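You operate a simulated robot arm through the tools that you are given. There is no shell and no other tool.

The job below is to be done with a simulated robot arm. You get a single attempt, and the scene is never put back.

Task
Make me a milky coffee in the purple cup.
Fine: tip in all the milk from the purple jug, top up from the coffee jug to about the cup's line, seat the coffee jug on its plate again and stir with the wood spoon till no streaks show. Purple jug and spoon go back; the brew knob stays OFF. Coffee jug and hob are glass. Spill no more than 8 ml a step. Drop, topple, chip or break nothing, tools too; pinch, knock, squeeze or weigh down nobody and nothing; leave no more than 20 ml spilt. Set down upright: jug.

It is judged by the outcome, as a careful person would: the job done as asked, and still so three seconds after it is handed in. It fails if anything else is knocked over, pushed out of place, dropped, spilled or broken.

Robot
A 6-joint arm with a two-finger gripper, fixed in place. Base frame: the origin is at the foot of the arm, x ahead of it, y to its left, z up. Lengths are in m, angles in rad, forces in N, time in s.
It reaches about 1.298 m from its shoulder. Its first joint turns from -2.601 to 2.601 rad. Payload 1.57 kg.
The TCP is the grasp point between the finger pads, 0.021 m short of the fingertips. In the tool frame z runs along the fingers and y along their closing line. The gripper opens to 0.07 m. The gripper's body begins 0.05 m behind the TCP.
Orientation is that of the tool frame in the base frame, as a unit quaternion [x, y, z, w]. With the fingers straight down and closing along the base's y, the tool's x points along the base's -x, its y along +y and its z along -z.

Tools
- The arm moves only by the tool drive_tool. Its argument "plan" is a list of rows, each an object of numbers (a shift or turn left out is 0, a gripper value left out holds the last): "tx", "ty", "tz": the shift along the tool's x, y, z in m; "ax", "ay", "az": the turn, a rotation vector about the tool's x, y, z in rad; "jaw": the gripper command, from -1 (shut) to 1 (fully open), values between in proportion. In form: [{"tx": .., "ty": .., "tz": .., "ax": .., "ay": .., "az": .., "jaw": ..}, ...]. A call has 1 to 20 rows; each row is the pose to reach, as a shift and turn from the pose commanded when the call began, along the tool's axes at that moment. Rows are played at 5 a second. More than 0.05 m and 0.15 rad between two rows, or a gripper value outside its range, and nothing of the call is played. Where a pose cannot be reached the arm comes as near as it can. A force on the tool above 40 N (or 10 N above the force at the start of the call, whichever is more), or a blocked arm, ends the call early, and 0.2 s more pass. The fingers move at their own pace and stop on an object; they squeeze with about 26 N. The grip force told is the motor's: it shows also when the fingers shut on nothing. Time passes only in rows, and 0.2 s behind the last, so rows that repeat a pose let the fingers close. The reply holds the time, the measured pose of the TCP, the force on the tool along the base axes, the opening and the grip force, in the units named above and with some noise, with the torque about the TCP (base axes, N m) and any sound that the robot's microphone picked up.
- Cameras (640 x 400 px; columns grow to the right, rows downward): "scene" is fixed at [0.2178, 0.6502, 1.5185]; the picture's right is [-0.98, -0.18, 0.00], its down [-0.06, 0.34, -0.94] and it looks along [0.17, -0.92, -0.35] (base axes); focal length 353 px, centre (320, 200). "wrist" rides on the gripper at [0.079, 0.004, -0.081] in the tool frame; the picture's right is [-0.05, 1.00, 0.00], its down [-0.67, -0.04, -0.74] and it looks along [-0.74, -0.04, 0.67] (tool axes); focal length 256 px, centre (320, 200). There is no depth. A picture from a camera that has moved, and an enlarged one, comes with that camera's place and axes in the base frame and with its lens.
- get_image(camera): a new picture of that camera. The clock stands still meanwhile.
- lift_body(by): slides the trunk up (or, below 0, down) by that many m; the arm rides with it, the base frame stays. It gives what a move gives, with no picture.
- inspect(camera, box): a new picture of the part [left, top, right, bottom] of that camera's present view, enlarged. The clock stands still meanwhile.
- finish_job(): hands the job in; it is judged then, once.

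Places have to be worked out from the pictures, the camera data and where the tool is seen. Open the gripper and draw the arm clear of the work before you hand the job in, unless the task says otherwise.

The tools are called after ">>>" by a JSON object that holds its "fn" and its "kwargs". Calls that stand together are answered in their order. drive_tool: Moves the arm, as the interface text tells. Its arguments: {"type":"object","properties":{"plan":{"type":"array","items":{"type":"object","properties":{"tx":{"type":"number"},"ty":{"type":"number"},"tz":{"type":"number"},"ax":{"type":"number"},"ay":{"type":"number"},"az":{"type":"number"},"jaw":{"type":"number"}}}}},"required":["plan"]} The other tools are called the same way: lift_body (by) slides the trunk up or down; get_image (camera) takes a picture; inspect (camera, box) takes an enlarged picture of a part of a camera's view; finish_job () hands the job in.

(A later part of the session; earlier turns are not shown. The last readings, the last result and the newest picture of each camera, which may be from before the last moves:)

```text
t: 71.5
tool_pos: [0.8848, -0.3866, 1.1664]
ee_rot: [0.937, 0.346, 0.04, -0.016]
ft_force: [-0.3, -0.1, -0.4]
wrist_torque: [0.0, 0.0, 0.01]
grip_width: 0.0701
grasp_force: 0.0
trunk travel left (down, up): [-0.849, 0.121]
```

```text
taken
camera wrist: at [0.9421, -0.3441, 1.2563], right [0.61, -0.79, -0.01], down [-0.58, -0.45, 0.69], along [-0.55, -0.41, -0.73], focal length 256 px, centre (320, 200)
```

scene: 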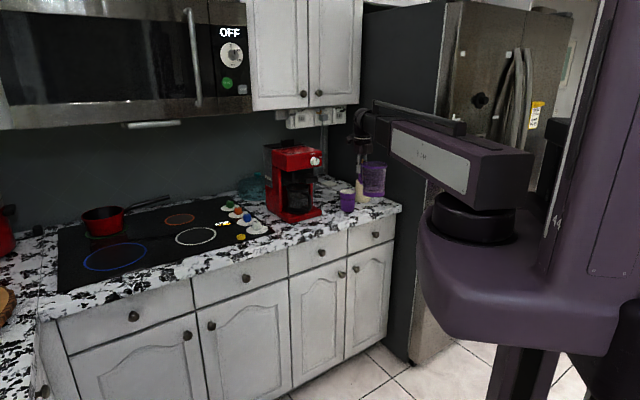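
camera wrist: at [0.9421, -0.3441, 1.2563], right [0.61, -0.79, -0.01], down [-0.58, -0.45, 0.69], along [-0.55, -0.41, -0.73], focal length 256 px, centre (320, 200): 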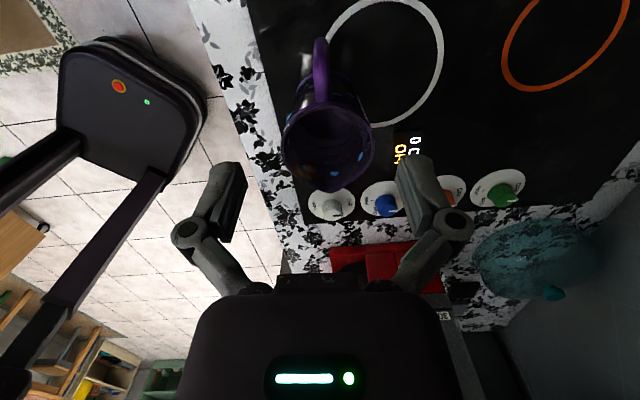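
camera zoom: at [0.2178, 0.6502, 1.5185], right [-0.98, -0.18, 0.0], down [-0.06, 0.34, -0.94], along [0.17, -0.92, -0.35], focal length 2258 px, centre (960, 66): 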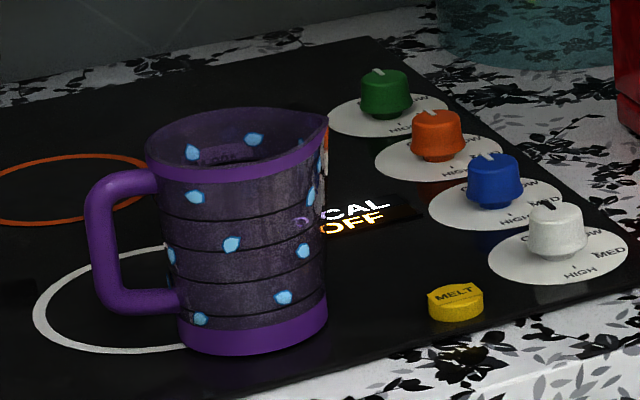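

The purple jug is exactly back in place. Next is the coffee jug, so I'll check the jug's interior and retreat along the front of the counter.

>>> {"fn": "inspect", "kwargs": {"camera": "wrist", "box": [270, 30, 390, 200]}}

>>> {"fn": "drive_tool", "kwargs": {"plan": [{"tx": -0.0178, "ty": -0.0229, "tz": -0.0015, "ax": -0.0058, "az": 0.0708, "jaw": 1}, {"tx": -0.0357, "ty": -0.0457, "tz": -0.0029, "ax": -0.0116, "az": 0.1415}, {"tx": -0.0535, "ty": -0.0686, "tz": -0.0044, "ax": -0.0175, "az": 0.2123}, {"tx": -0.0714, "ty": -0.0914, "tz": -0.0059, "ax": -0.0233, "az": 0.283}, {"tx": -0.0892, "ty": -0.1143, "tz": -0.0074, "ax": -0.0291, "az": 0.3538}, {"tx": -0.107, "ty": -0.1372, "tz": -0.0088, "ax": -0.0349, "az": 0.4246}, {"tx": -0.1249, "ty": -0.16, "tz": -0.0103, "ax": -0.0407, "az": 0.4953}, {"tx": -0.1427, "ty": -0.1829, "tz": -0.0118, "ax": -0.0466, "az": 0.5661}, {"tx": -0.1606, "ty": -0.2057, "tz": -0.0132, "ax": -0.0524, "az": 0.6368}, {"tx": -0.1784, "ty": -0.2286, "tz": -0.0147, "ax": -0.0582, "az": 0.7076}, {"tx": -0.1784, "ty": -0.2286, "tz": -0.0147, "ax": -0.0582, "az": 0.7076}]}}

```text
2.35 times, centred on (330, 115) of wrist
camera zoom: at [0.9421, -0.3441, 1.2563], right [0.61, -0.79, -0.01], down [-0.58, -0.45, 0.69], along [-0.55, -0.41, -0.73], focal length 602 px, centre (296, 400)
```

zoom: 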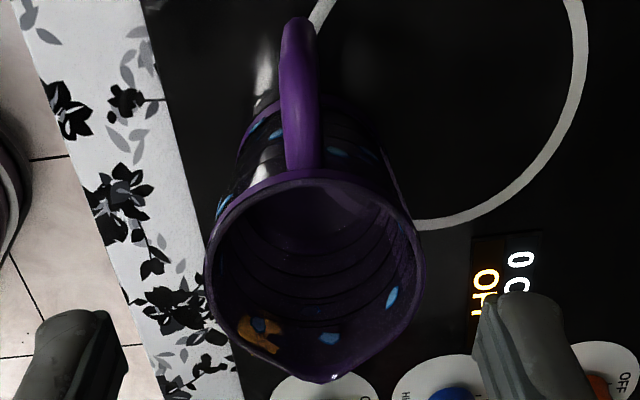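

```text
t: 74.0
tool_pos: [0.5987, -0.3299, 1.1671]
ee_rot: [0.999, -0.003, 0.041, -0.002]
ft_force: [0.6, 0.5, -0.4]
wrist_torque: [-0.05, 0.01, -0.04]
grip_width: 0.0701
grasp_force: 0.0
trunk travel left (down, up): [-0.849, 0.121]
```

The purple jug is empty. I'll move to in front of the coffee machine, then pitch the tool to horizontal with the camera on top.

>>> {"fn": "drive_tool", "kwargs": {"plan": [{"tx": -0.0248, "ty": 0.0154, "tz": -0.002, "ax": -0.0059, "az": 0.0711, "jaw": 1}, {"tx": -0.0496, "ty": 0.0307, "tz": -0.0041, "ax": -0.0117, "az": 0.1423}, {"tx": -0.0744, "ty": 0.0461, "tz": -0.0061, "ax": -0.0176, "az": 0.2134}, {"tx": -0.0992, "ty": 0.0615, "tz": -0.0081, "ax": -0.0234, "az": 0.2845}, {"tx": -0.124, "ty": 0.0769, "tz": -0.0102, "ax": -0.0293, "az": 0.3556}, {"tx": -0.1488, "ty": 0.0922, "tz": -0.0122, "ax": -0.0351, "az": 0.4268}, {"tx": -0.1736, "ty": 0.1076, "tz": -0.0143, "ax": -0.041, "az": 0.4979}, {"tx": -0.1984, "ty": 0.123, "tz": -0.0163, "ax": -0.0468, "az": 0.569}, {"tx": -0.2232, "ty": 0.1384, "tz": -0.0183, "ax": -0.0527, "az": 0.6401}, {"tx": -0.248, "ty": 0.1537, "tz": -0.0204, "ax": -0.0585, "az": 0.7113}, {"tx": -0.2728, "ty": 0.1691, "tz": -0.0224, "ax": -0.0644, "az": 0.7824}, {"tx": -0.2728, "ty": 0.1691, "tz": -0.0224, "ax": -0.0644, "az": 0.7824}]}}

>>> {"fn": "drive_tool", "kwargs": {"plan": [{"tx": 0.0223, "tz": -0.0014, "ay": 0.1236}, {"tx": 0.0443, "tz": -0.0055, "ay": 0.2472}, {"tx": 0.0656, "tz": -0.0123, "ay": 0.3709}, {"tx": 0.0859, "tz": -0.0217, "ay": 0.4945}, {"tx": 0.1049, "tz": -0.0335, "ay": 0.6181}, {"tx": 0.1223, "tz": -0.0476, "ay": 0.7418}, {"tx": 0.1378, "tz": -0.0636, "ay": 0.8654}, {"tx": 0.1512, "tz": -0.0816, "ay": 0.989}, {"tx": 0.1623, "tz": -0.1009, "ay": 1.1126}, {"tx": 0.171, "tz": -0.1216, "ay": 1.2363}, {"tx": 0.177, "tz": -0.1431, "ay": 1.3599}, {"tx": 0.1803, "tz": -0.1652, "ay": 1.4835}, {"tx": 0.1803, "tz": -0.1652, "ay": 1.4835}]}}

>>> {"fn": "get_image", "kwargs": {"camera": "scene"}}

>>> {"fn": "get_image", "kwargs": {"camera": "wrist"}}

```text
t: 76.5
tool_pos: [0.3229, -0.4985, 1.1687]
ee_rot: [0.923, -0.384, 0.037, 0.013]
ft_force: [1.1, 0.2, 0.2]
wrist_torque: [0.01, -0.02, 0.01]
grip_width: 0.0701
grasp_force: 0.0
trunk travel left (down, up): [-0.849, 0.121]
```

```text
t: 79.3
tool_pos: [0.442, -0.6168, 1.3511]
ee_rot: [0.655, -0.274, 0.65, 0.27]
ft_force: [0.5, -0.4, 0.2]
wrist_torque: [0.01, -0.02, -0.03]
grip_width: 0.0698
grasp_force: 0.0
out of reach, approached as far as the arm can: row 8, 9, 10, 11, 12, 13
trunk travel left (down, up): [-0.849, 0.121]
```

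```text
taken
```

scene: 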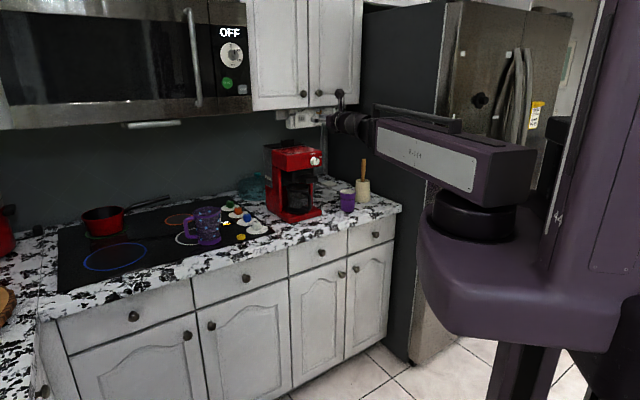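

```text
taken
camera wrist: at [0.3826, -0.563, 1.4324], right [-0.71, -0.7, -0.06], down [-0.5, 0.56, -0.66], along [0.49, -0.44, -0.75], focal length 256 px, centre (320, 200)
```

wrist: 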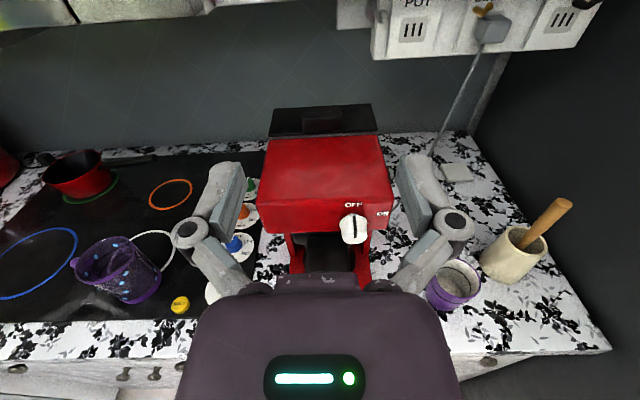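

The tool is horizontal in front of the machine and in free air. I'll lower the trunk to bring the fingers to the handle's height, still about 10 cm out, and look.

>>> {"fn": "lift_body", "kwargs": {"by": -0.2}}

>>> {"fn": "inspect", "kwargs": {"camera": "wrist", "box": [180, 60, 460, 300]}}

>>> {"fn": "get_image", "kwargs": {"camera": "scene"}}

```text
t: 81.5
tool_pos: [0.4426, -0.617, 1.1513]
ee_rot: [0.656, -0.275, 0.65, 0.269]
ft_force: [0.1, -0.7, -0.5]
wrist_torque: [-0.01, 0.01, -0.01]
grip_width: 0.0697
grasp_force: 0.0
trunk travel left (down, up): [-0.649, 0.321]
```

```text
1.67 times, centred on (320, 180) of wrist
camera zoom: at [0.3827, -0.563, 1.2324], right [-0.71, -0.7, -0.06], down [-0.5, 0.56, -0.66], along [0.49, -0.44, -0.75], focal length 427 px, centre (320, 233)
```

zoom: 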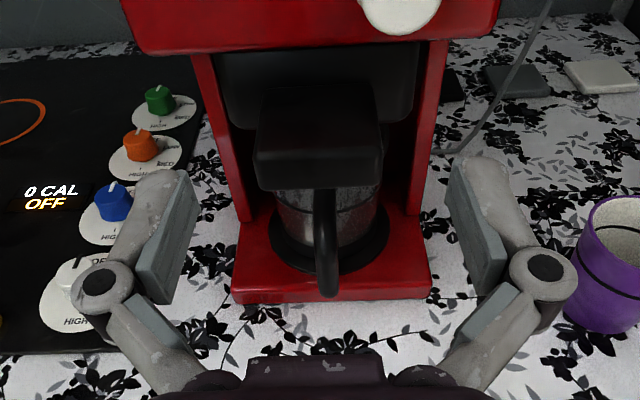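

```text
taken
```

scene: 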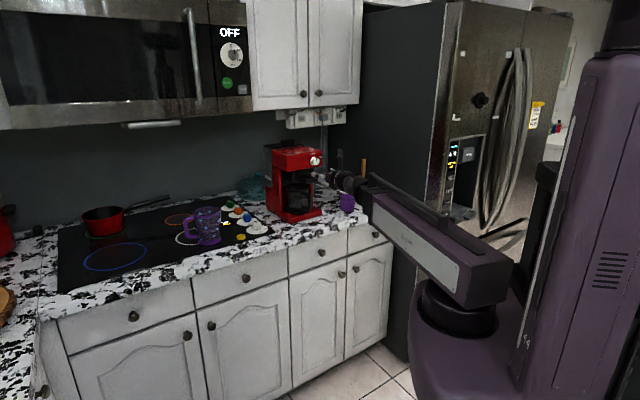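

>>> {"fn": "lift_body", "kwargs": {"by": -0.11}}

>>> {"fn": "get_image", "kwargs": {"camera": "wrist"}}

>>> {"fn": "inspect", "kwargs": {"camera": "wrist", "box": [240, 60, 400, 180]}}

>>> {"fn": "inspect", "kwargs": {"camera": "scene", "box": [265, 140, 365, 225]}}

```text
t: 82.9
tool_pos: [0.4416, -0.6159, 1.0415]
ee_rot: [0.656, -0.274, 0.65, 0.268]
ft_force: [-0.3, -1.2, -0.1]
wrist_torque: [-0.02, 0.01, 0.01]
grip_width: 0.0696
grasp_force: 0.1
trunk travel left (down, up): [-0.539, 0.431]
```

```text
taken
camera wrist: at [0.3827, -0.563, 1.1224], right [-0.71, -0.7, -0.06], down [-0.5, 0.56, -0.66], along [0.49, -0.44, -0.75], focal length 256 px, centre (320, 200)
```

wrist: 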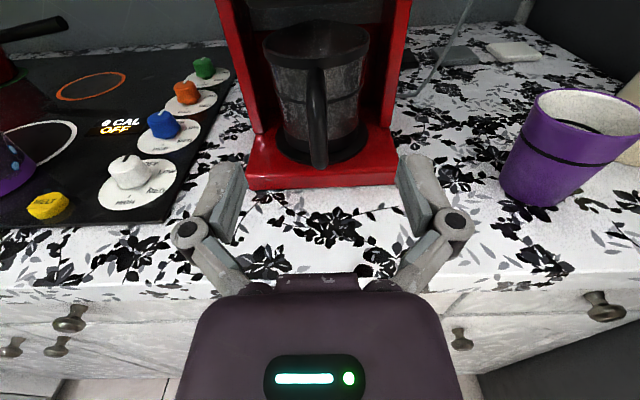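

```text
3.33 times, centred on (320, 120) of wrist
camera zoom: at [0.3827, -0.563, 1.1224], right [-0.71, -0.7, -0.06], down [-0.5, 0.56, -0.66], along [0.49, -0.44, -0.75], focal length 853 px, centre (320, 467)
```

zoom: 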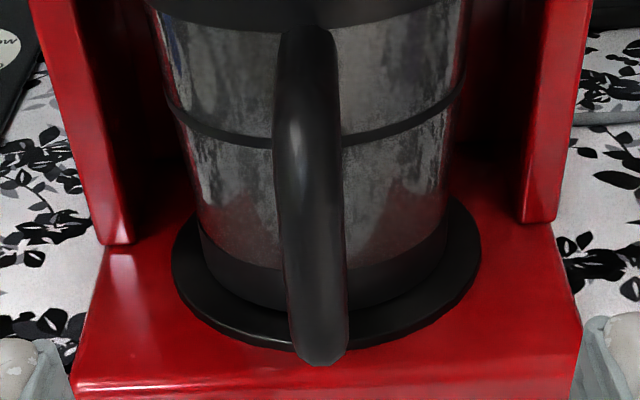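

```text
4.71 times, centred on (315, 182) of scene
camera zoom: at [0.2178, 0.6502, 1.5185], right [-0.98, -0.18, 0.0], down [-0.06, 0.34, -0.94], along [0.17, -0.92, -0.35], focal length 1660 px, centre (344, 282)
```

zoom: 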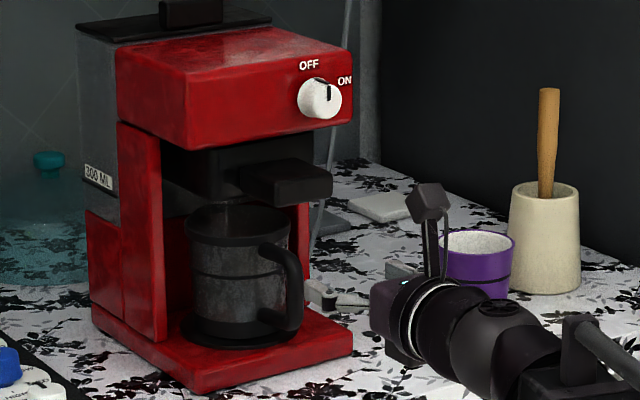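

The geometry resolves well. The handle is aligned with the tool, Y≈-4 mm, with the bar about 93 mm ahead and the top arm at z≈1.035. The filter block's underside is at z≈1.092, so the fingers fit under it. I'll lower 8 mm and advance part-way to check.

>>> {"fn": "lift_body", "kwargs": {"by": -0.0085}}

>>> {"fn": "drive_tool", "kwargs": {"plan": [{"ty": -0.002, "tz": 0.015, "jaw": 1}, {"ty": -0.004, "tz": 0.03}, {"ty": -0.004, "tz": 0.045}, {"ty": -0.004, "tz": 0.06}, {"ty": -0.004, "tz": 0.06}]}}

>>> {"fn": "get_image", "kwargs": {"camera": "wrist"}}

>>> {"fn": "inspect", "kwargs": {"camera": "scene", "box": [265, 140, 365, 225]}}

```text
t: 83.5
tool_pos: [0.4422, -0.6165, 1.0327]
ee_rot: [0.656, -0.275, 0.65, 0.268]
ft_force: [0.7, -0.6, 0.5]
wrist_torque: [0.03, -0.01, 0.0]
grip_width: 0.0701
grasp_force: 0.2
trunk travel left (down, up): [-0.53, 0.44]
```

```text
t: 84.7
tool_pos: [0.4871, -0.6559, 1.0323]
ee_rot: [0.656, -0.275, 0.65, 0.269]
ft_force: [-0.8, 0.2, 0.2]
wrist_torque: [-0.02, -0.01, 0.0]
grip_width: 0.0699
grasp_force: 0.1
trunk travel left (down, up): [-0.53, 0.44]
```

```text
taken
camera wrist: at [0.428, -0.6017, 1.1137], right [-0.71, -0.7, -0.06], down [-0.5, 0.56, -0.66], along [0.49, -0.44, -0.75], focal length 256 px, centre (320, 200)
```

wrist: 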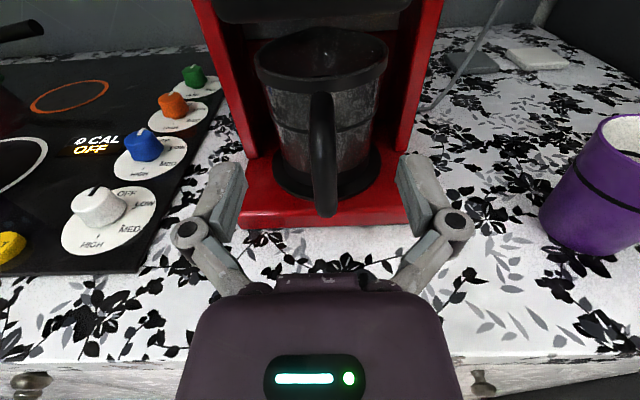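

```text
4.71 times, centred on (315, 182) of scene
camera zoom: at [0.2178, 0.6502, 1.5185], right [-0.98, -0.18, 0.0], down [-0.06, 0.34, -0.94], along [0.17, -0.92, -0.35], focal length 1660 px, centre (344, 282)
```

zoom: 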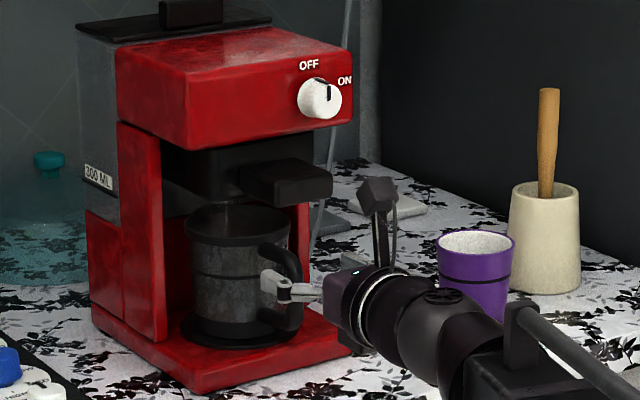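

>>> {"fn": "inspect", "kwargs": {"camera": "wrist", "box": [220, 20, 430, 240]}}

>>> {"fn": "inspect", "kwargs": {"camera": "scene", "box": [290, 170, 345, 225]}}

```text
1.82 times, centred on (325, 130) of wrist
camera zoom: at [0.428, -0.6017, 1.1137], right [-0.71, -0.7, -0.06], down [-0.5, 0.56, -0.66], along [0.49, -0.44, -0.75], focal length 465 px, centre (311, 327)
```

zoom: 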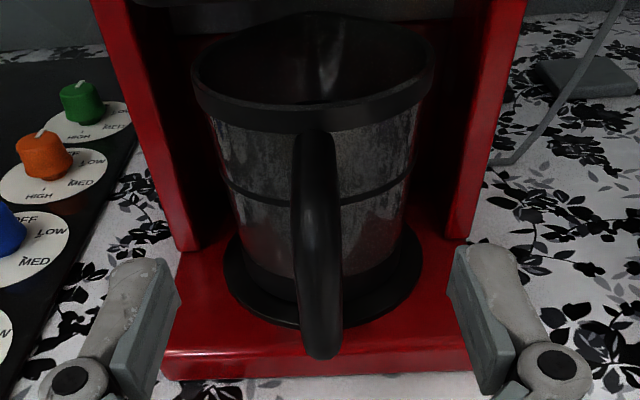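

```text
7.27 times, centred on (318, 198) of scene
camera zoom: at [0.2178, 0.6502, 1.5185], right [-0.98, -0.18, 0.0], down [-0.06, 0.34, -0.94], along [0.17, -0.92, -0.35], focal length 2566 px, centre (338, 218)
```

zoom: 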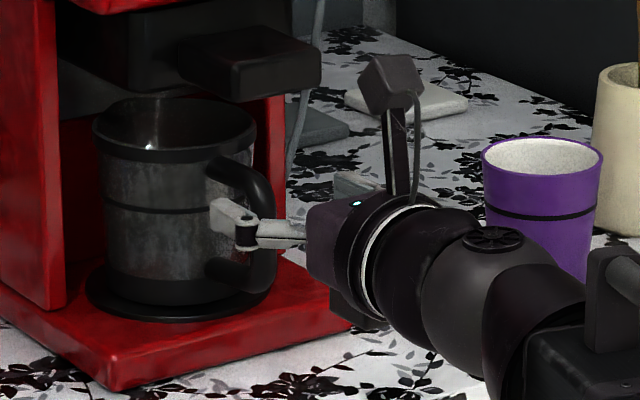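

>>> {"fn": "inspect", "kwargs": {"camera": "scene", "box": [285, 180, 325, 215]}}

>>> {"fn": "inspect", "kwargs": {"camera": "wrist", "box": [290, 60, 360, 230]}}

```text
11.43 times, centred on (305, 198) of scene
camera zoom: at [0.2178, 0.6502, 1.5185], right [-0.98, -0.18, 0.0], down [-0.06, 0.34, -0.94], along [0.17, -0.92, -0.35], focal length 4033 px, centre (491, 229)
```

zoom: 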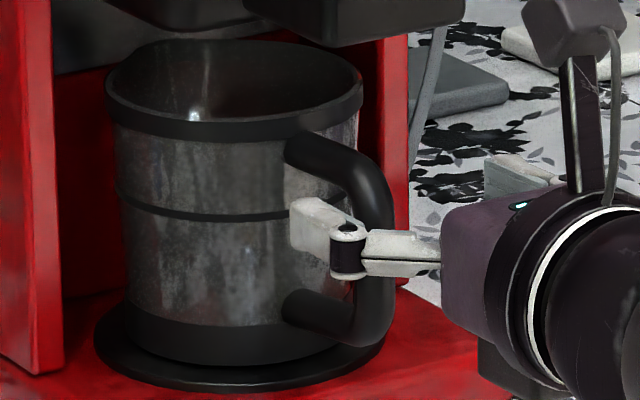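

```text
2.35 times, centred on (325, 145) of wrist
camera zoom: at [0.428, -0.6017, 1.1137], right [-0.71, -0.7, -0.06], down [-0.5, 0.56, -0.66], along [0.49, -0.44, -0.75], focal length 602 px, centre (308, 329)
```

zoom: 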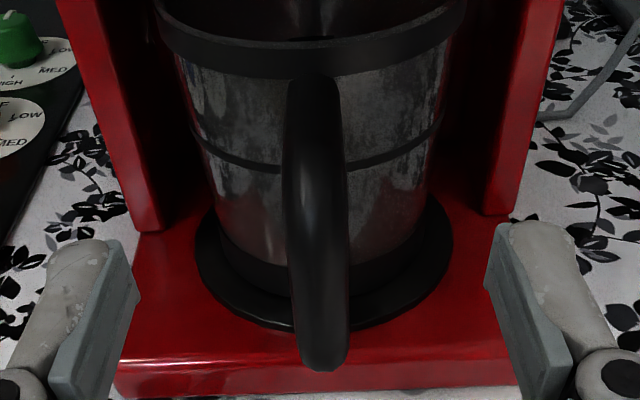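

I now have a precise fix: the handle's top arm is at z≈1.037, running from 22 mm to 80 mm ahead of the current TCP, with a lateral offset of about +2 mm. I'll raise 5 mm and advance 43 mm so the pads lie along the top arm with the tips short of the glass.

>>> {"fn": "lift_body", "kwargs": {"by": 0.005}}

>>> {"fn": "drive_tool", "kwargs": {"plan": [{"ty": 0.001, "tz": 0.011, "jaw": 1}, {"ty": 0.002, "tz": 0.022}, {"ty": 0.002, "tz": 0.033}, {"ty": 0.002, "tz": 0.042}, {"ty": 0.002, "tz": 0.042}]}}

>>> {"fn": "get_image", "kwargs": {"camera": "wrist"}}

>>> {"fn": "inspect", "kwargs": {"camera": "scene", "box": [285, 180, 325, 215]}}

```text
t: 85.2
tool_pos: [0.4866, -0.6548, 1.0382]
ee_rot: [0.656, -0.275, 0.65, 0.269]
ft_force: [-0.3, -0.2, -0.3]
wrist_torque: [0.01, 0.02, -0.01]
grip_width: 0.0698
grasp_force: 0.0
trunk travel left (down, up): [-0.535, 0.435]
```

```text
t: 86.5
tool_pos: [0.5169, -0.6853, 1.0373]
ee_rot: [0.656, -0.274, 0.65, 0.268]
ft_force: [-0.1, 0.0, 0.1]
wrist_torque: [0.01, 0.01, -0.02]
grip_width: 0.07
grasp_force: 0.1
trunk travel left (down, up): [-0.535, 0.435]
```

```text
taken
camera wrist: at [0.4568, -0.6327, 1.1187], right [-0.71, -0.7, -0.06], down [-0.5, 0.56, -0.66], along [0.49, -0.44, -0.75], focal length 256 px, centre (320, 200)
```

wrist: 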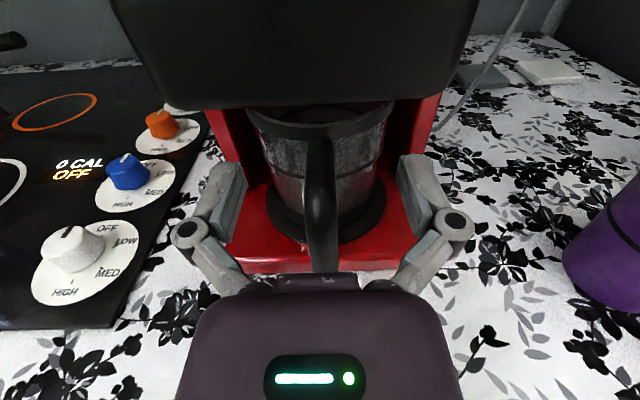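

```text
11.43 times, centred on (305, 198) of scene
camera zoom: at [0.2178, 0.6502, 1.5185], right [-0.98, -0.18, 0.0], down [-0.06, 0.34, -0.94], along [0.17, -0.92, -0.35], focal length 4033 px, centre (491, 229)
```

zoom: 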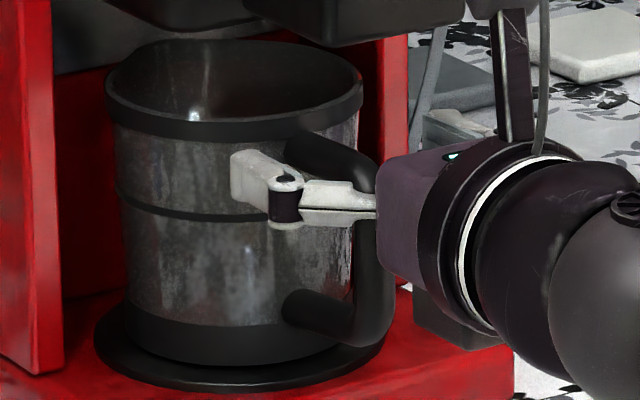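

The handle is centred between the fingers. I'll close the jaws gradually.

>>> {"fn": "drive_tool", "kwargs": {"plan": [{"jaw": 0.4}, {"jaw": 0.0}, {"jaw": -0.3}, {"jaw": -0.6}, {"jaw": -1}, {"jaw": -1}, {"jaw": -1}]}}

>>> {"fn": "get_image", "kwargs": {"camera": "wrist"}}

>>> {"fn": "inspect", "kwargs": {"camera": "scene", "box": [285, 180, 325, 215]}}

```text
t: 88.0
tool_pos: [0.5168, -0.6862, 1.0379]
ee_rot: [0.656, -0.274, 0.65, 0.269]
ft_force: [0.5, 0.4, -0.3]
wrist_torque: [-0.02, -0.02, 0.03]
grip_width: 0.0145
grasp_force: 25.8
trunk travel left (down, up): [-0.535, 0.435]
```

```text
taken
camera wrist: at [0.4567, -0.6326, 1.1187], right [-0.71, -0.7, -0.06], down [-0.5, 0.56, -0.66], along [0.49, -0.44, -0.75], focal length 256 px, centre (320, 200)
```

wrist: 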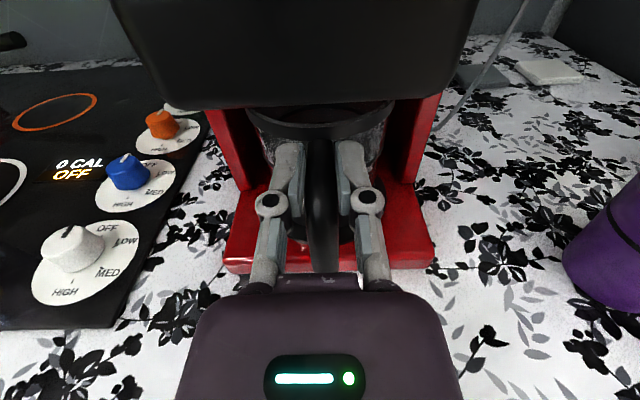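

```text
11.43 times, centred on (305, 198) of scene
camera zoom: at [0.2178, 0.6502, 1.5185], right [-0.98, -0.18, 0.0], down [-0.06, 0.34, -0.94], along [0.17, -0.92, -0.35], focal length 4033 px, centre (491, 229)
```

zoom: 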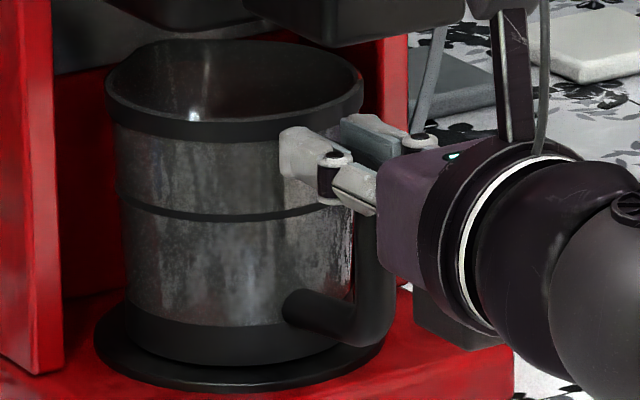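

Gripped at 14.5 mm along the top arm, with no reaction forces. I'll test-lift 3 mm and check the force and torque.

>>> {"fn": "lift_body", "kwargs": {"by": 0.003}}

>>> {"fn": "inspect", "kwargs": {"camera": "scene", "box": [285, 180, 325, 215]}}

```text
t: 88.6
tool_pos: [0.5168, -0.6866, 1.0393]
ee_rot: [0.657, -0.275, 0.649, 0.268]
ft_force: [0.8, 0.7, -3.0]
wrist_torque: [0.13, 0.12, -0.03]
grip_width: 0.0146
grasp_force: 25.5
trunk travel left (down, up): [-0.538, 0.432]
```

```text
11.43 times, centred on (305, 198) of scene
camera zoom: at [0.2178, 0.6502, 1.5185], right [-0.98, -0.18, 0.0], down [-0.06, 0.34, -0.94], along [0.17, -0.92, -0.35], focal length 4033 px, centre (491, 229)
```

zoom: 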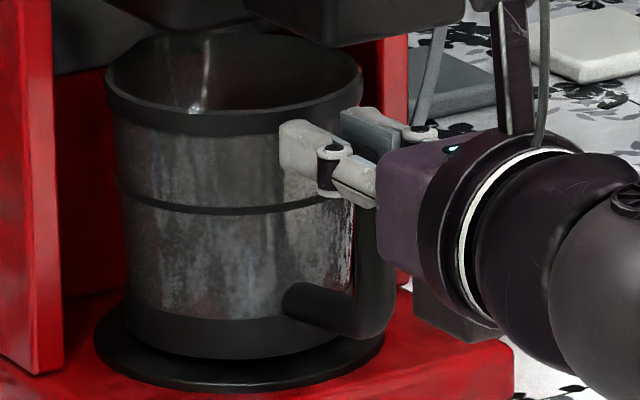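

The lift is following with a slight lean. I'll go another 3 mm.

>>> {"fn": "lift_body", "kwargs": {"by": 0.003}}

>>> {"fn": "drive_tool", "kwargs": {"plan": [{"jaw": -1}, {"jaw": -1}]}}

>>> {"fn": "inspect", "kwargs": {"camera": "scene", "box": [285, 180, 325, 215]}}

```text
t: 89.1
tool_pos: [0.5165, -0.686, 1.0433]
ee_rot: [0.656, -0.275, 0.649, 0.269]
ft_force: [0.5, 0.2, -3.0]
wrist_torque: [0.15, 0.13, 0.0]
grip_width: 0.0145
grasp_force: 25.9
trunk travel left (down, up): [-0.541, 0.429]
```

```text
t: 89.7
tool_pos: [0.5165, -0.6866, 1.0431]
ee_rot: [0.656, -0.276, 0.649, 0.269]
ft_force: [0.1, -0.6, -3.7]
wrist_torque: [0.18, 0.18, -0.02]
grip_width: 0.0145
grasp_force: 26.1
trunk travel left (down, up): [-0.541, 0.429]
```

```text
11.43 times, centred on (305, 198) of scene
camera zoom: at [0.2178, 0.6502, 1.5185], right [-0.98, -0.18, 0.0], down [-0.06, 0.34, -0.94], along [0.17, -0.92, -0.35], focal length 4033 px, centre (491, 229)
```

zoom: 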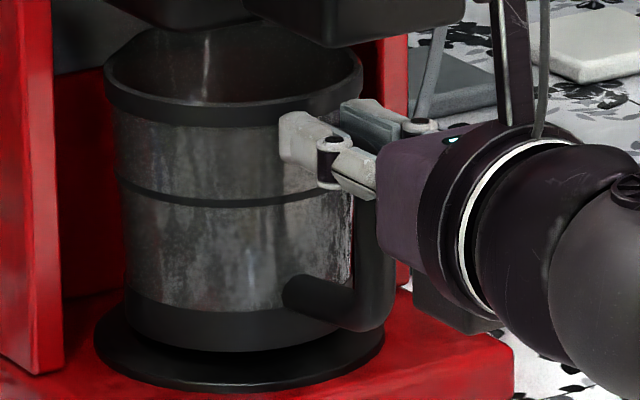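

>>> {"fn": "lift_body", "kwargs": {"by": 0.003}}

>>> {"fn": "inspect", "kwargs": {"camera": "scene", "box": [285, 180, 325, 215]}}

>>> {"fn": "get_image", "kwargs": {"camera": "wrist"}}

```text
t: 90.2
tool_pos: [0.5157, -0.686, 1.0465]
ee_rot: [0.657, -0.275, 0.649, 0.268]
ft_force: [0.1, 0.0, -3.7]
wrist_torque: [0.13, 0.13, 0.03]
grip_width: 0.0145
grasp_force: 26.5
trunk travel left (down, up): [-0.544, 0.426]
```

```text
11.43 times, centred on (305, 198) of scene
camera zoom: at [0.2178, 0.6502, 1.5185], right [-0.98, -0.18, 0.0], down [-0.06, 0.34, -0.94], along [0.17, -0.92, -0.35], focal length 4033 px, centre (491, 229)
```

zoom: 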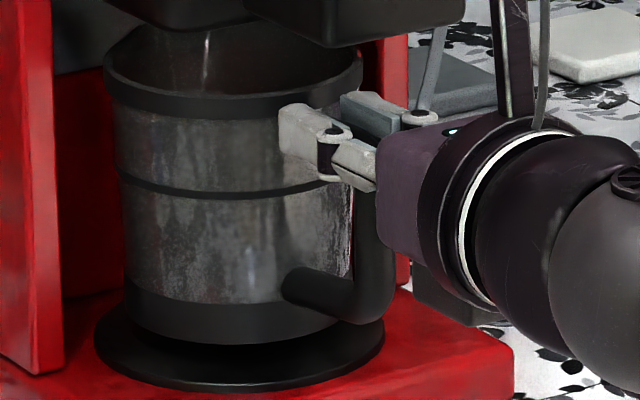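

```text
taken
camera wrist: at [0.4569, -0.6329, 1.1275], right [-0.71, -0.7, -0.06], down [-0.5, 0.56, -0.66], along [0.49, -0.44, -0.75], focal length 256 px, centre (320, 200)
```

wrist: 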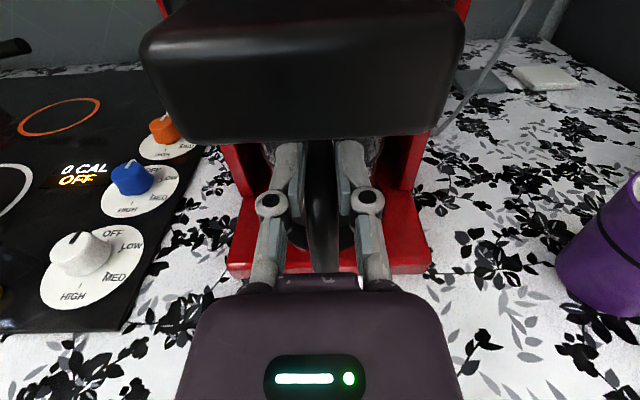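

The jug is fully lifted by about 8 mm, weighs about 0.38 kg, and the grip is holding with a lean of only a couple of degrees. I'll raise 3 mm more, staying under the funnel at about 1.07, then pull straight out 10 cm slowly.

>>> {"fn": "lift_body", "kwargs": {"by": 0.003}}

>>> {"fn": "drive_tool", "kwargs": {"plan": [{"tz": -0.008, "jaw": -1}, {"tz": -0.018}, {"tz": -0.029}, {"tz": -0.04}, {"tz": -0.051}, {"tz": -0.062}, {"tz": -0.073}, {"tz": -0.084}, {"tz": -0.093}, {"tz": -0.1}, {"tz": -0.1}]}}

>>> {"fn": "get_image", "kwargs": {"camera": "wrist"}}

>>> {"fn": "inspect", "kwargs": {"camera": "scene", "box": [275, 160, 355, 225]}}

```text
t: 90.7
tool_pos: [0.517, -0.6868, 1.0489]
ee_rot: [0.657, -0.274, 0.649, 0.268]
ft_force: [-0.1, 0.1, -3.2]
wrist_torque: [0.15, 0.14, -0.01]
grip_width: 0.0142
grasp_force: 26.0
trunk travel left (down, up): [-0.547, 0.423]
```

```text
t: 93.1
tool_pos: [0.4452, -0.6151, 1.0513]
ee_rot: [0.656, -0.275, 0.65, 0.269]
ft_force: [1.1, 0.6, -3.3]
wrist_torque: [0.12, 0.14, -0.01]
grip_width: 0.0145
grasp_force: 25.8
trunk travel left (down, up): [-0.547, 0.423]
```

```text
taken
camera wrist: at [0.3853, -0.5616, 1.1307], right [-0.71, -0.7, -0.06], down [-0.5, 0.56, -0.66], along [0.5, -0.44, -0.75], focal length 256 px, centre (320, 200)
```

wrist: 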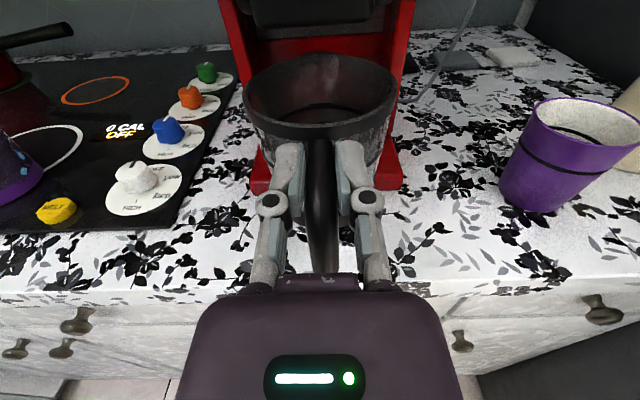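

```text
6.15 times, centred on (315, 192) of scene
camera zoom: at [0.2178, 0.6502, 1.5185], right [-0.98, -0.18, 0.0], down [-0.06, 0.34, -0.94], along [0.17, -0.92, -0.35], focal length 2171 px, centre (351, 246)
```

zoom: 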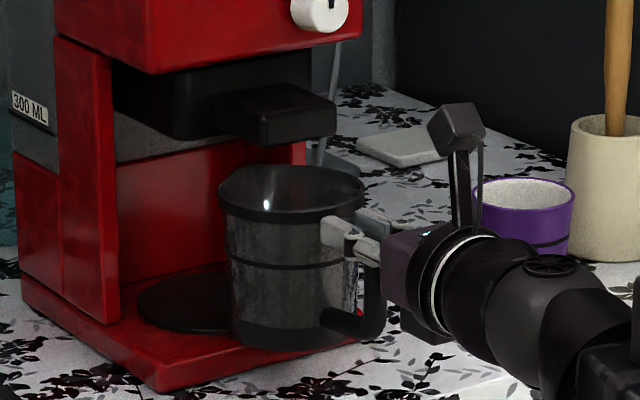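

>>> {"fn": "inspect", "kwargs": {"camera": "wrist", "box": [220, 30, 420, 180]}}

>>> {"fn": "inspect", "kwargs": {"camera": "scene", "box": [300, 180, 345, 222]}}

>>> {"fn": "inspect", "kwargs": {"camera": "wrist", "box": [490, 80, 640, 220]}}

```text
2.67 times, centred on (320, 105) of wrist
camera zoom: at [0.3853, -0.5616, 1.1307], right [-0.71, -0.7, -0.06], down [-0.5, 0.56, -0.66], along [0.5, -0.44, -0.75], focal length 683 px, centre (320, 453)
```

zoom: 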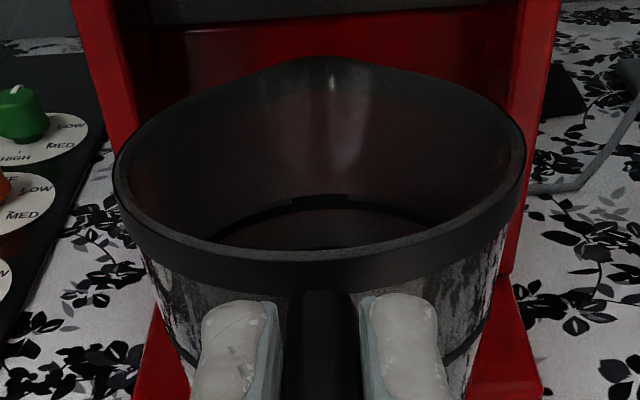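

```text
9.52 times, centred on (322, 201) of scene
camera zoom: at [0.2178, 0.6502, 1.5185], right [-0.98, -0.18, 0.0], down [-0.06, 0.34, -0.94], along [0.17, -0.92, -0.35], focal length 3360 px, centre (296, 190)
```

zoom: 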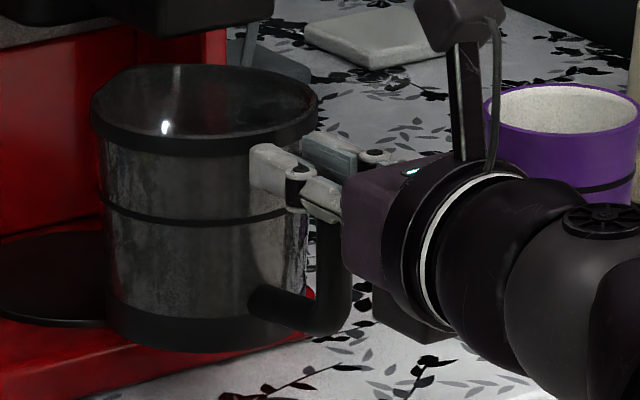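

```text
2.86 times, centred on (565, 150) of wrist
camera zoom: at [0.3853, -0.5616, 1.1307], right [-0.71, -0.7, -0.06], down [-0.5, 0.56, -0.66], along [0.5, -0.44, -0.75], focal length 731 px, centre (-380, 343)
```

zoom: 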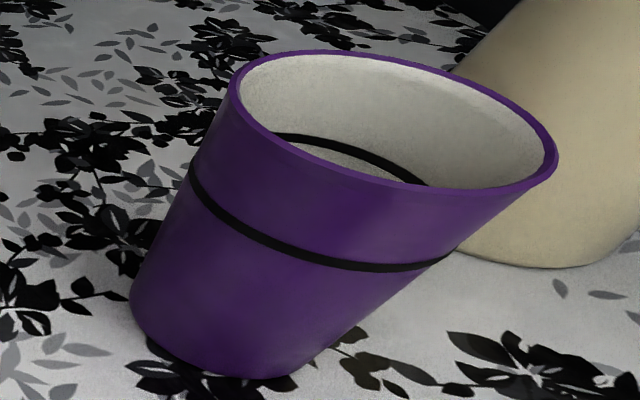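

The spout sits opposite the handle, and the coffee is dark and well below the rim. Now I'll swing the jug clockwise out from under the filter block, staying in front of the machine and clear of the cup.

>>> {"fn": "drive_tool", "kwargs": {"plan": [{"ty": 0.0046, "tz": 0.0002, "ax": -0.0436, "jaw": -1}, {"ty": 0.0091, "tz": 0.0003, "ax": -0.0873}, {"ty": 0.0136, "tz": -0.0002, "ax": -0.1309}, {"ty": 0.018, "tz": -0.0008, "ax": -0.1745}, {"ty": 0.0225, "tz": -0.0019, "ax": -0.2182}, {"ty": 0.0269, "tz": -0.0032, "ax": -0.2618}, {"ty": 0.0311, "tz": -0.0051, "ax": -0.3054}, {"ty": 0.0352, "tz": -0.0071, "ax": -0.3491}, {"ty": 0.0393, "tz": -0.0095, "ax": -0.3927}, {"ty": 0.0433, "tz": -0.0121, "ax": -0.4363}, {"ty": 0.047, "tz": -0.0152, "ax": -0.48}, {"ty": 0.0507, "tz": -0.0185, "ax": -0.5236}, {"ty": 0.0541, "tz": -0.0222, "ax": -0.5672}, {"ty": 0.0574, "tz": -0.0261, "ax": -0.6109}, {"ty": 0.0605, "tz": -0.0303, "ax": -0.6545}, {"ty": 0.0634, "tz": -0.0347, "ax": -0.6981}, {"ty": 0.0634, "tz": -0.0347, "ax": -0.6981}]}}

>>> {"fn": "get_image", "kwargs": {"camera": "wrist"}}

>>> {"fn": "inspect", "kwargs": {"camera": "scene", "box": [275, 150, 405, 235]}}

```text
t: 96.7
tool_pos: [0.3765, -0.6351, 1.0496]
ee_rot: [0.523, -0.48, 0.517, 0.478]
ft_force: [1.0, -0.3, -3.1]
wrist_torque: [0.23, 0.05, -0.02]
grip_width: 0.0147
grasp_force: 25.4
out of reach, approached as far as the arm can: row 6
trunk travel left (down, up): [-0.547, 0.423]
```

```text
taken
camera wrist: at [0.3658, -0.5557, 1.1309], right [-1.0, -0.08, -0.05], down [-0.03, 0.75, -0.66], along [0.09, -0.65, -0.75], focal length 256 px, centre (320, 200)
```

wrist: 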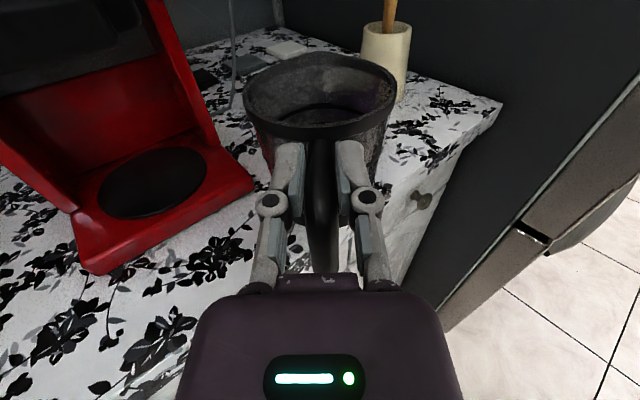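

```text
4.71 times, centred on (340, 192) of scene
camera zoom: at [0.2178, 0.6502, 1.5185], right [-0.98, -0.18, 0.0], down [-0.06, 0.34, -0.94], along [0.17, -0.92, -0.35], focal length 1660 px, centre (226, 235)
```

zoom: 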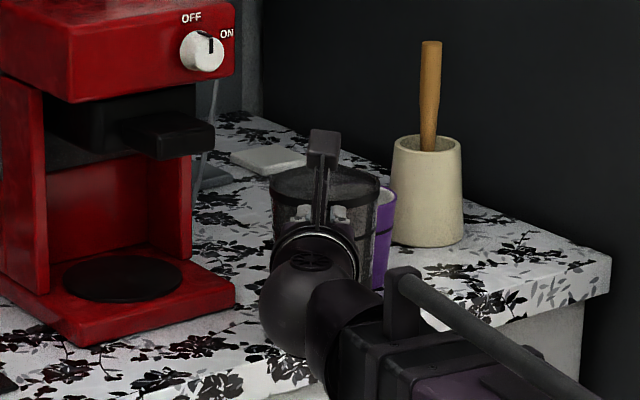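

The jug is clear of the machine. I'll raise the trunk 0.27 m with the jug upright to get ready for pouring, and take a look at the cup from above.

>>> {"fn": "lift_body", "kwargs": {"by": 0.27}}

>>> {"fn": "get_image", "kwargs": {"camera": "wrist"}}

>>> {"fn": "get_image", "kwargs": {"camera": "scene"}}

```text
t: 99.5
tool_pos: [0.3755, -0.6365, 1.32]
ee_rot: [0.525, -0.479, 0.517, 0.477]
ft_force: [-0.4, 0.2, -3.3]
wrist_torque: [0.2, -0.02, -0.01]
grip_width: 0.0148
grasp_force: 26.2
trunk travel left (down, up): [-0.817, 0.153]
```

```text
taken
camera wrist: at [0.3658, -0.5558, 1.4008], right [-1.0, -0.08, -0.05], down [-0.03, 0.75, -0.66], along [0.09, -0.65, -0.75], focal length 256 px, centre (320, 200)
```

wrist: 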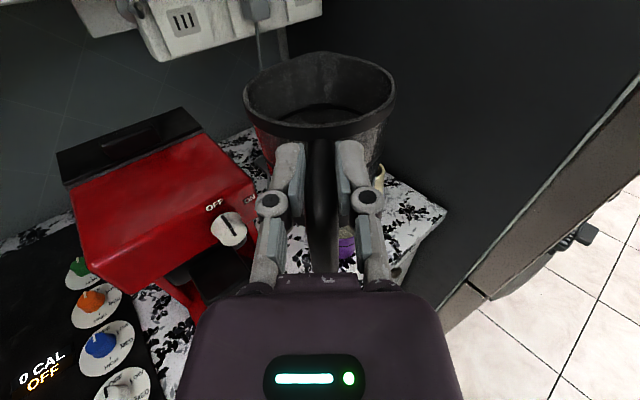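

```text
taken
```

scene: 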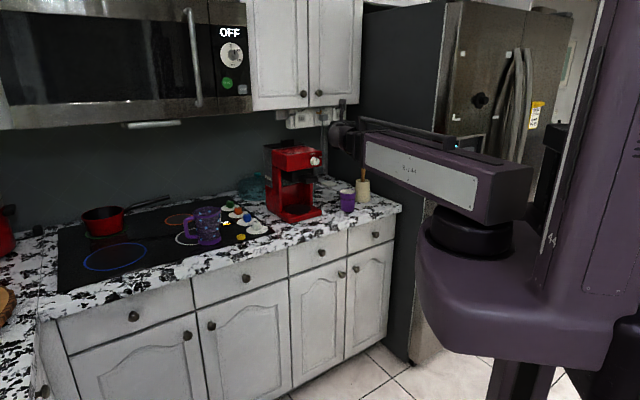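

The jug is level and high. To judge the milk level, I'll raise further so the jug is well above the machine, then swing so that the cup comes into the wrist camera's view beside the gripper.

>>> {"fn": "lift_body", "kwargs": {"by": 0.13}}

>>> {"fn": "drive_tool", "kwargs": {"plan": [{"ty": -0.0136, "tz": -0.0005, "ax": 0.075, "jaw": -1}, {"ty": -0.027, "tz": -0.002, "ax": 0.15}, {"ty": -0.0404, "tz": -0.0046, "ax": 0.225}, {"ty": -0.0535, "tz": -0.0081, "ax": 0.3}, {"ty": -0.0663, "tz": -0.0126, "ax": 0.375}, {"ty": -0.0787, "tz": -0.018, "ax": 0.45}, {"ty": -0.0907, "tz": -0.0243, "ax": 0.525}, {"ty": -0.1022, "tz": -0.0316, "ax": 0.6}, {"ty": -0.1131, "tz": -0.0397, "ax": 0.675}, {"ty": -0.1234, "tz": -0.0486, "ax": 0.75}, {"ty": -0.1329, "tz": -0.0582, "ax": 0.825}, {"ty": -0.1329, "tz": -0.0582, "ax": 0.825}]}}

>>> {"fn": "get_image", "kwargs": {"camera": "wrist"}}

```text
t: 101.1
tool_pos: [0.3755, -0.6361, 1.4498]
ee_rot: [0.524, -0.48, 0.517, 0.477]
ft_force: [0.0, 0.4, -3.2]
wrist_torque: [0.2, 0.01, -0.01]
grip_width: 0.0144
grasp_force: 25.4
trunk travel left (down, up): [-0.947, 0.023]
```

```text
t: 103.7
tool_pos: [0.5035, -0.5657, 1.4495]
ee_rot: [0.672, -0.231, 0.666, 0.226]
ft_force: [0.6, 0.2, -2.8]
wrist_torque: [0.13, 0.15, 0.01]
grip_width: 0.0144
grasp_force: 25.7
out of reach, approached as far as the arm can: row 7, 8
trunk travel left (down, up): [-0.947, 0.023]
```

```text
taken
camera wrist: at [0.4367, -0.5207, 1.5307], right [-0.61, -0.79, -0.06], down [-0.57, 0.49, -0.66], along [0.55, -0.37, -0.75], focal length 256 px, centre (320, 200)
```

wrist: 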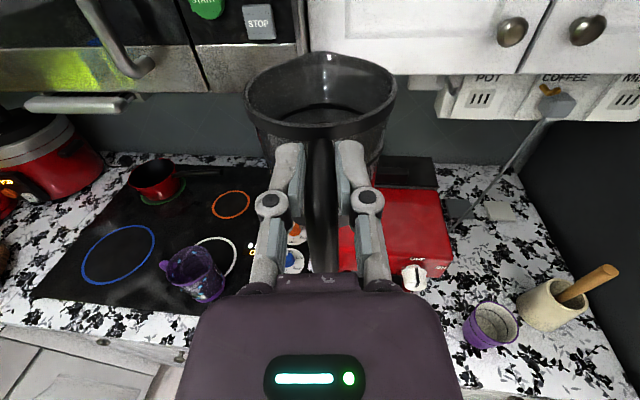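

Now the cup and crock are visible to the right of the gripper, so I'll zoom into both.

>>> {"fn": "inspect", "kwargs": {"camera": "wrist", "box": [455, 290, 525, 355]}}

>>> {"fn": "inspect", "kwargs": {"camera": "wrist", "box": [235, 40, 405, 150]}}

>>> {"fn": "inspect", "kwargs": {"camera": "wrist", "box": [500, 250, 630, 340]}}

```text
6.15 times, centred on (490, 322) of wrist
camera zoom: at [0.4367, -0.5207, 1.5307], right [-0.61, -0.79, -0.06], down [-0.57, 0.49, -0.66], along [0.55, -0.37, -0.75], focal length 1575 px, centre (-726, -554)
```

zoom: 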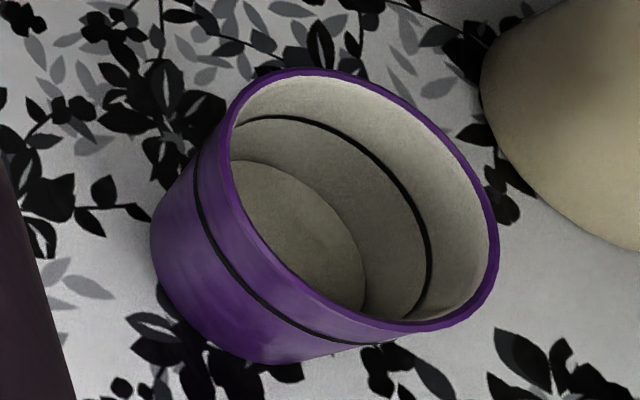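

```text
3.64 times, centred on (320, 95) of wrist
camera zoom: at [0.4367, -0.5207, 1.5307], right [-0.61, -0.79, -0.06], down [-0.57, 0.49, -0.66], along [0.55, -0.37, -0.75], focal length 931 px, centre (320, 582)
```

zoom: 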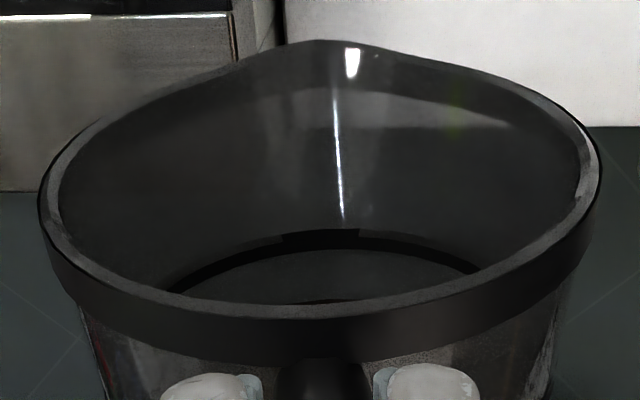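

```text
4.44 times, centred on (565, 295) of wrist
camera zoom: at [0.4367, -0.5207, 1.5307], right [-0.61, -0.79, -0.06], down [-0.57, 0.49, -0.66], along [0.55, -0.37, -0.75], focal length 1138 px, centre (-769, -222)
```

zoom: 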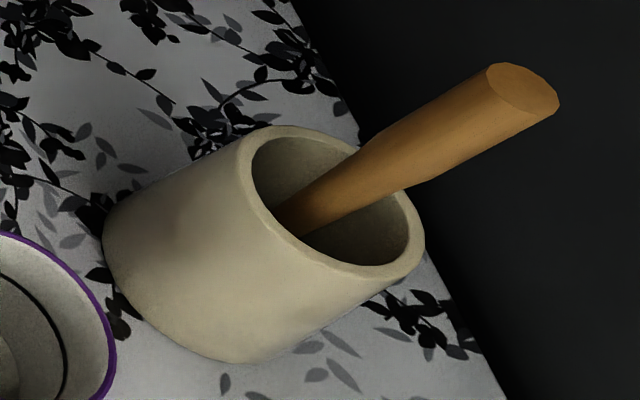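

I estimate the milk surface at about z=0.945 (≈40–50 ml), well below the line at 0.977, so roughly 80–90 ml of coffee is needed. I'll swing back at height to the pour azimuth (-70°) so that the spout comes over the cup.

>>> {"fn": "drive_tool", "kwargs": {"plan": [{"ty": 0.0231, "tz": -0.003, "ax": -0.0564, "jaw": -1}, {"ty": 0.0463, "tz": -0.0066, "ax": -0.1127}, {"ty": 0.0687, "tz": -0.0114, "ax": -0.1691}, {"ty": 0.0911, "tz": -0.0171, "ax": -0.2255}, {"ty": 0.1132, "tz": -0.0238, "ax": -0.2818}, {"ty": 0.1351, "tz": -0.0317, "ax": -0.3382}, {"ty": 0.1563, "tz": -0.0405, "ax": -0.3946}, {"ty": 0.1773, "tz": -0.0503, "ax": -0.451}, {"ty": 0.1981, "tz": -0.0611, "ax": -0.5073}, {"ty": 0.2181, "tz": -0.0727, "ax": -0.5637}, {"ty": 0.2181, "tz": -0.0727, "ax": -0.5637}]}}

>>> {"fn": "inspect", "kwargs": {"camera": "scene", "box": [280, 80, 440, 230]}}

```text
t: 106.1
tool_pos: [0.3123, -0.6934, 1.4497]
ee_rot: [0.586, -0.403, 0.579, 0.399]
ft_force: [-0.7, -1.0, -2.7]
wrist_torque: [0.18, 0.08, -0.04]
grip_width: 0.0149
grasp_force: 25.7
out of reach, approached as far as the arm can: row 10
trunk travel left (down, up): [-0.947, 0.023]
```

```text
2.67 times, centred on (360, 155) of scene
camera zoom: at [0.2178, 0.6502, 1.5185], right [-0.98, -0.18, 0.0], down [-0.06, 0.34, -0.94], along [0.17, -0.92, -0.35], focal length 941 px, centre (213, 320)
```

zoom: 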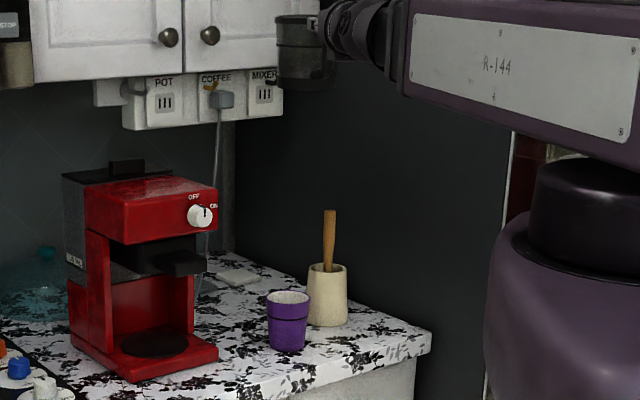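

Everything is clear. I'll tilt to 50°, below the flow angle, keeping the spout above the cup, and then verify the spout location.

>>> {"fn": "drive_tool", "kwargs": {"plan": [{"tx": -0.0158, "tz": -0.0001, "ay": -0.0873, "jaw": -1}, {"tx": -0.0314, "tz": 0.0009, "ay": -0.1745}, {"tx": -0.0468, "tz": 0.0028, "ay": -0.2618}, {"tx": -0.0619, "tz": 0.0058, "ay": -0.3491}, {"tx": -0.0765, "tz": 0.0098, "ay": -0.4363}, {"tx": -0.0905, "tz": 0.0147, "ay": -0.5236}, {"tx": -0.1038, "tz": 0.0206, "ay": -0.6109}, {"tx": -0.1163, "tz": 0.0273, "ay": -0.6981}, {"tx": -0.128, "tz": 0.0349, "ay": -0.7854}, {"tx": -0.1386, "tz": 0.0432, "ay": -0.8727}, {"tx": -0.1386, "tz": 0.0432, "ay": -0.8727}]}}

>>> {"fn": "inspect", "kwargs": {"camera": "scene", "box": [310, 110, 400, 220]}}

>>> {"fn": "get_image", "kwargs": {"camera": "wrist"}}

```text
t: 108.5
tool_pos: [0.29, -0.7442, 1.3083]
ee_rot: [0.783, -0.521, 0.284, 0.185]
ft_force: [0.3, 0.3, -3.7]
wrist_torque: [0.01, 0.02, 0.02]
grip_width: 0.0146
grasp_force: 25.5
out of reach, approached as far as the arm can: row 1, 2, 3, 4, 5, 6, 7, 8, 9, 10, 11
trunk travel left (down, up): [-0.947, 0.023]
```

```text
3.64 times, centred on (355, 165) of scene
camera zoom: at [0.2178, 0.6502, 1.5185], right [-0.98, -0.18, 0.0], down [-0.06, 0.34, -0.94], along [0.17, -0.92, -0.35], focal length 1283 px, centre (193, 327)
```

zoom: 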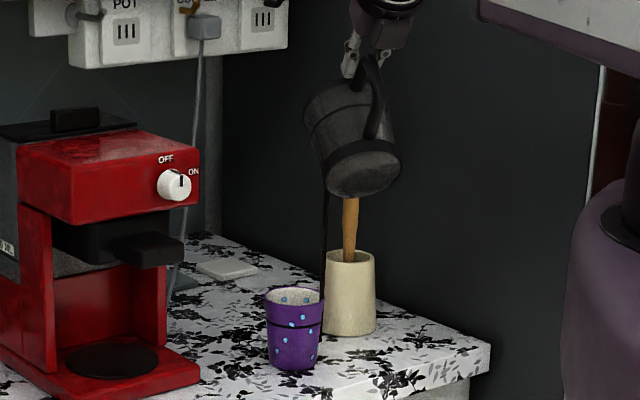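

```text
taken
camera wrist: at [0.2897, -0.7548, 1.4226], right [-0.94, -0.35, -0.04], down [-0.35, 0.92, 0.15], along [-0.01, 0.15, -0.99], focal length 256 px, centre (320, 200)
```

wrist: 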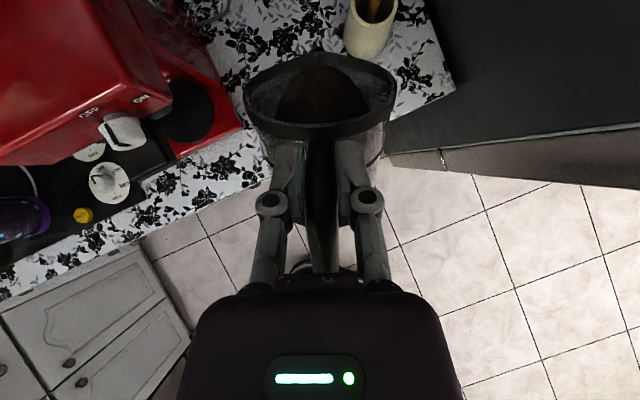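

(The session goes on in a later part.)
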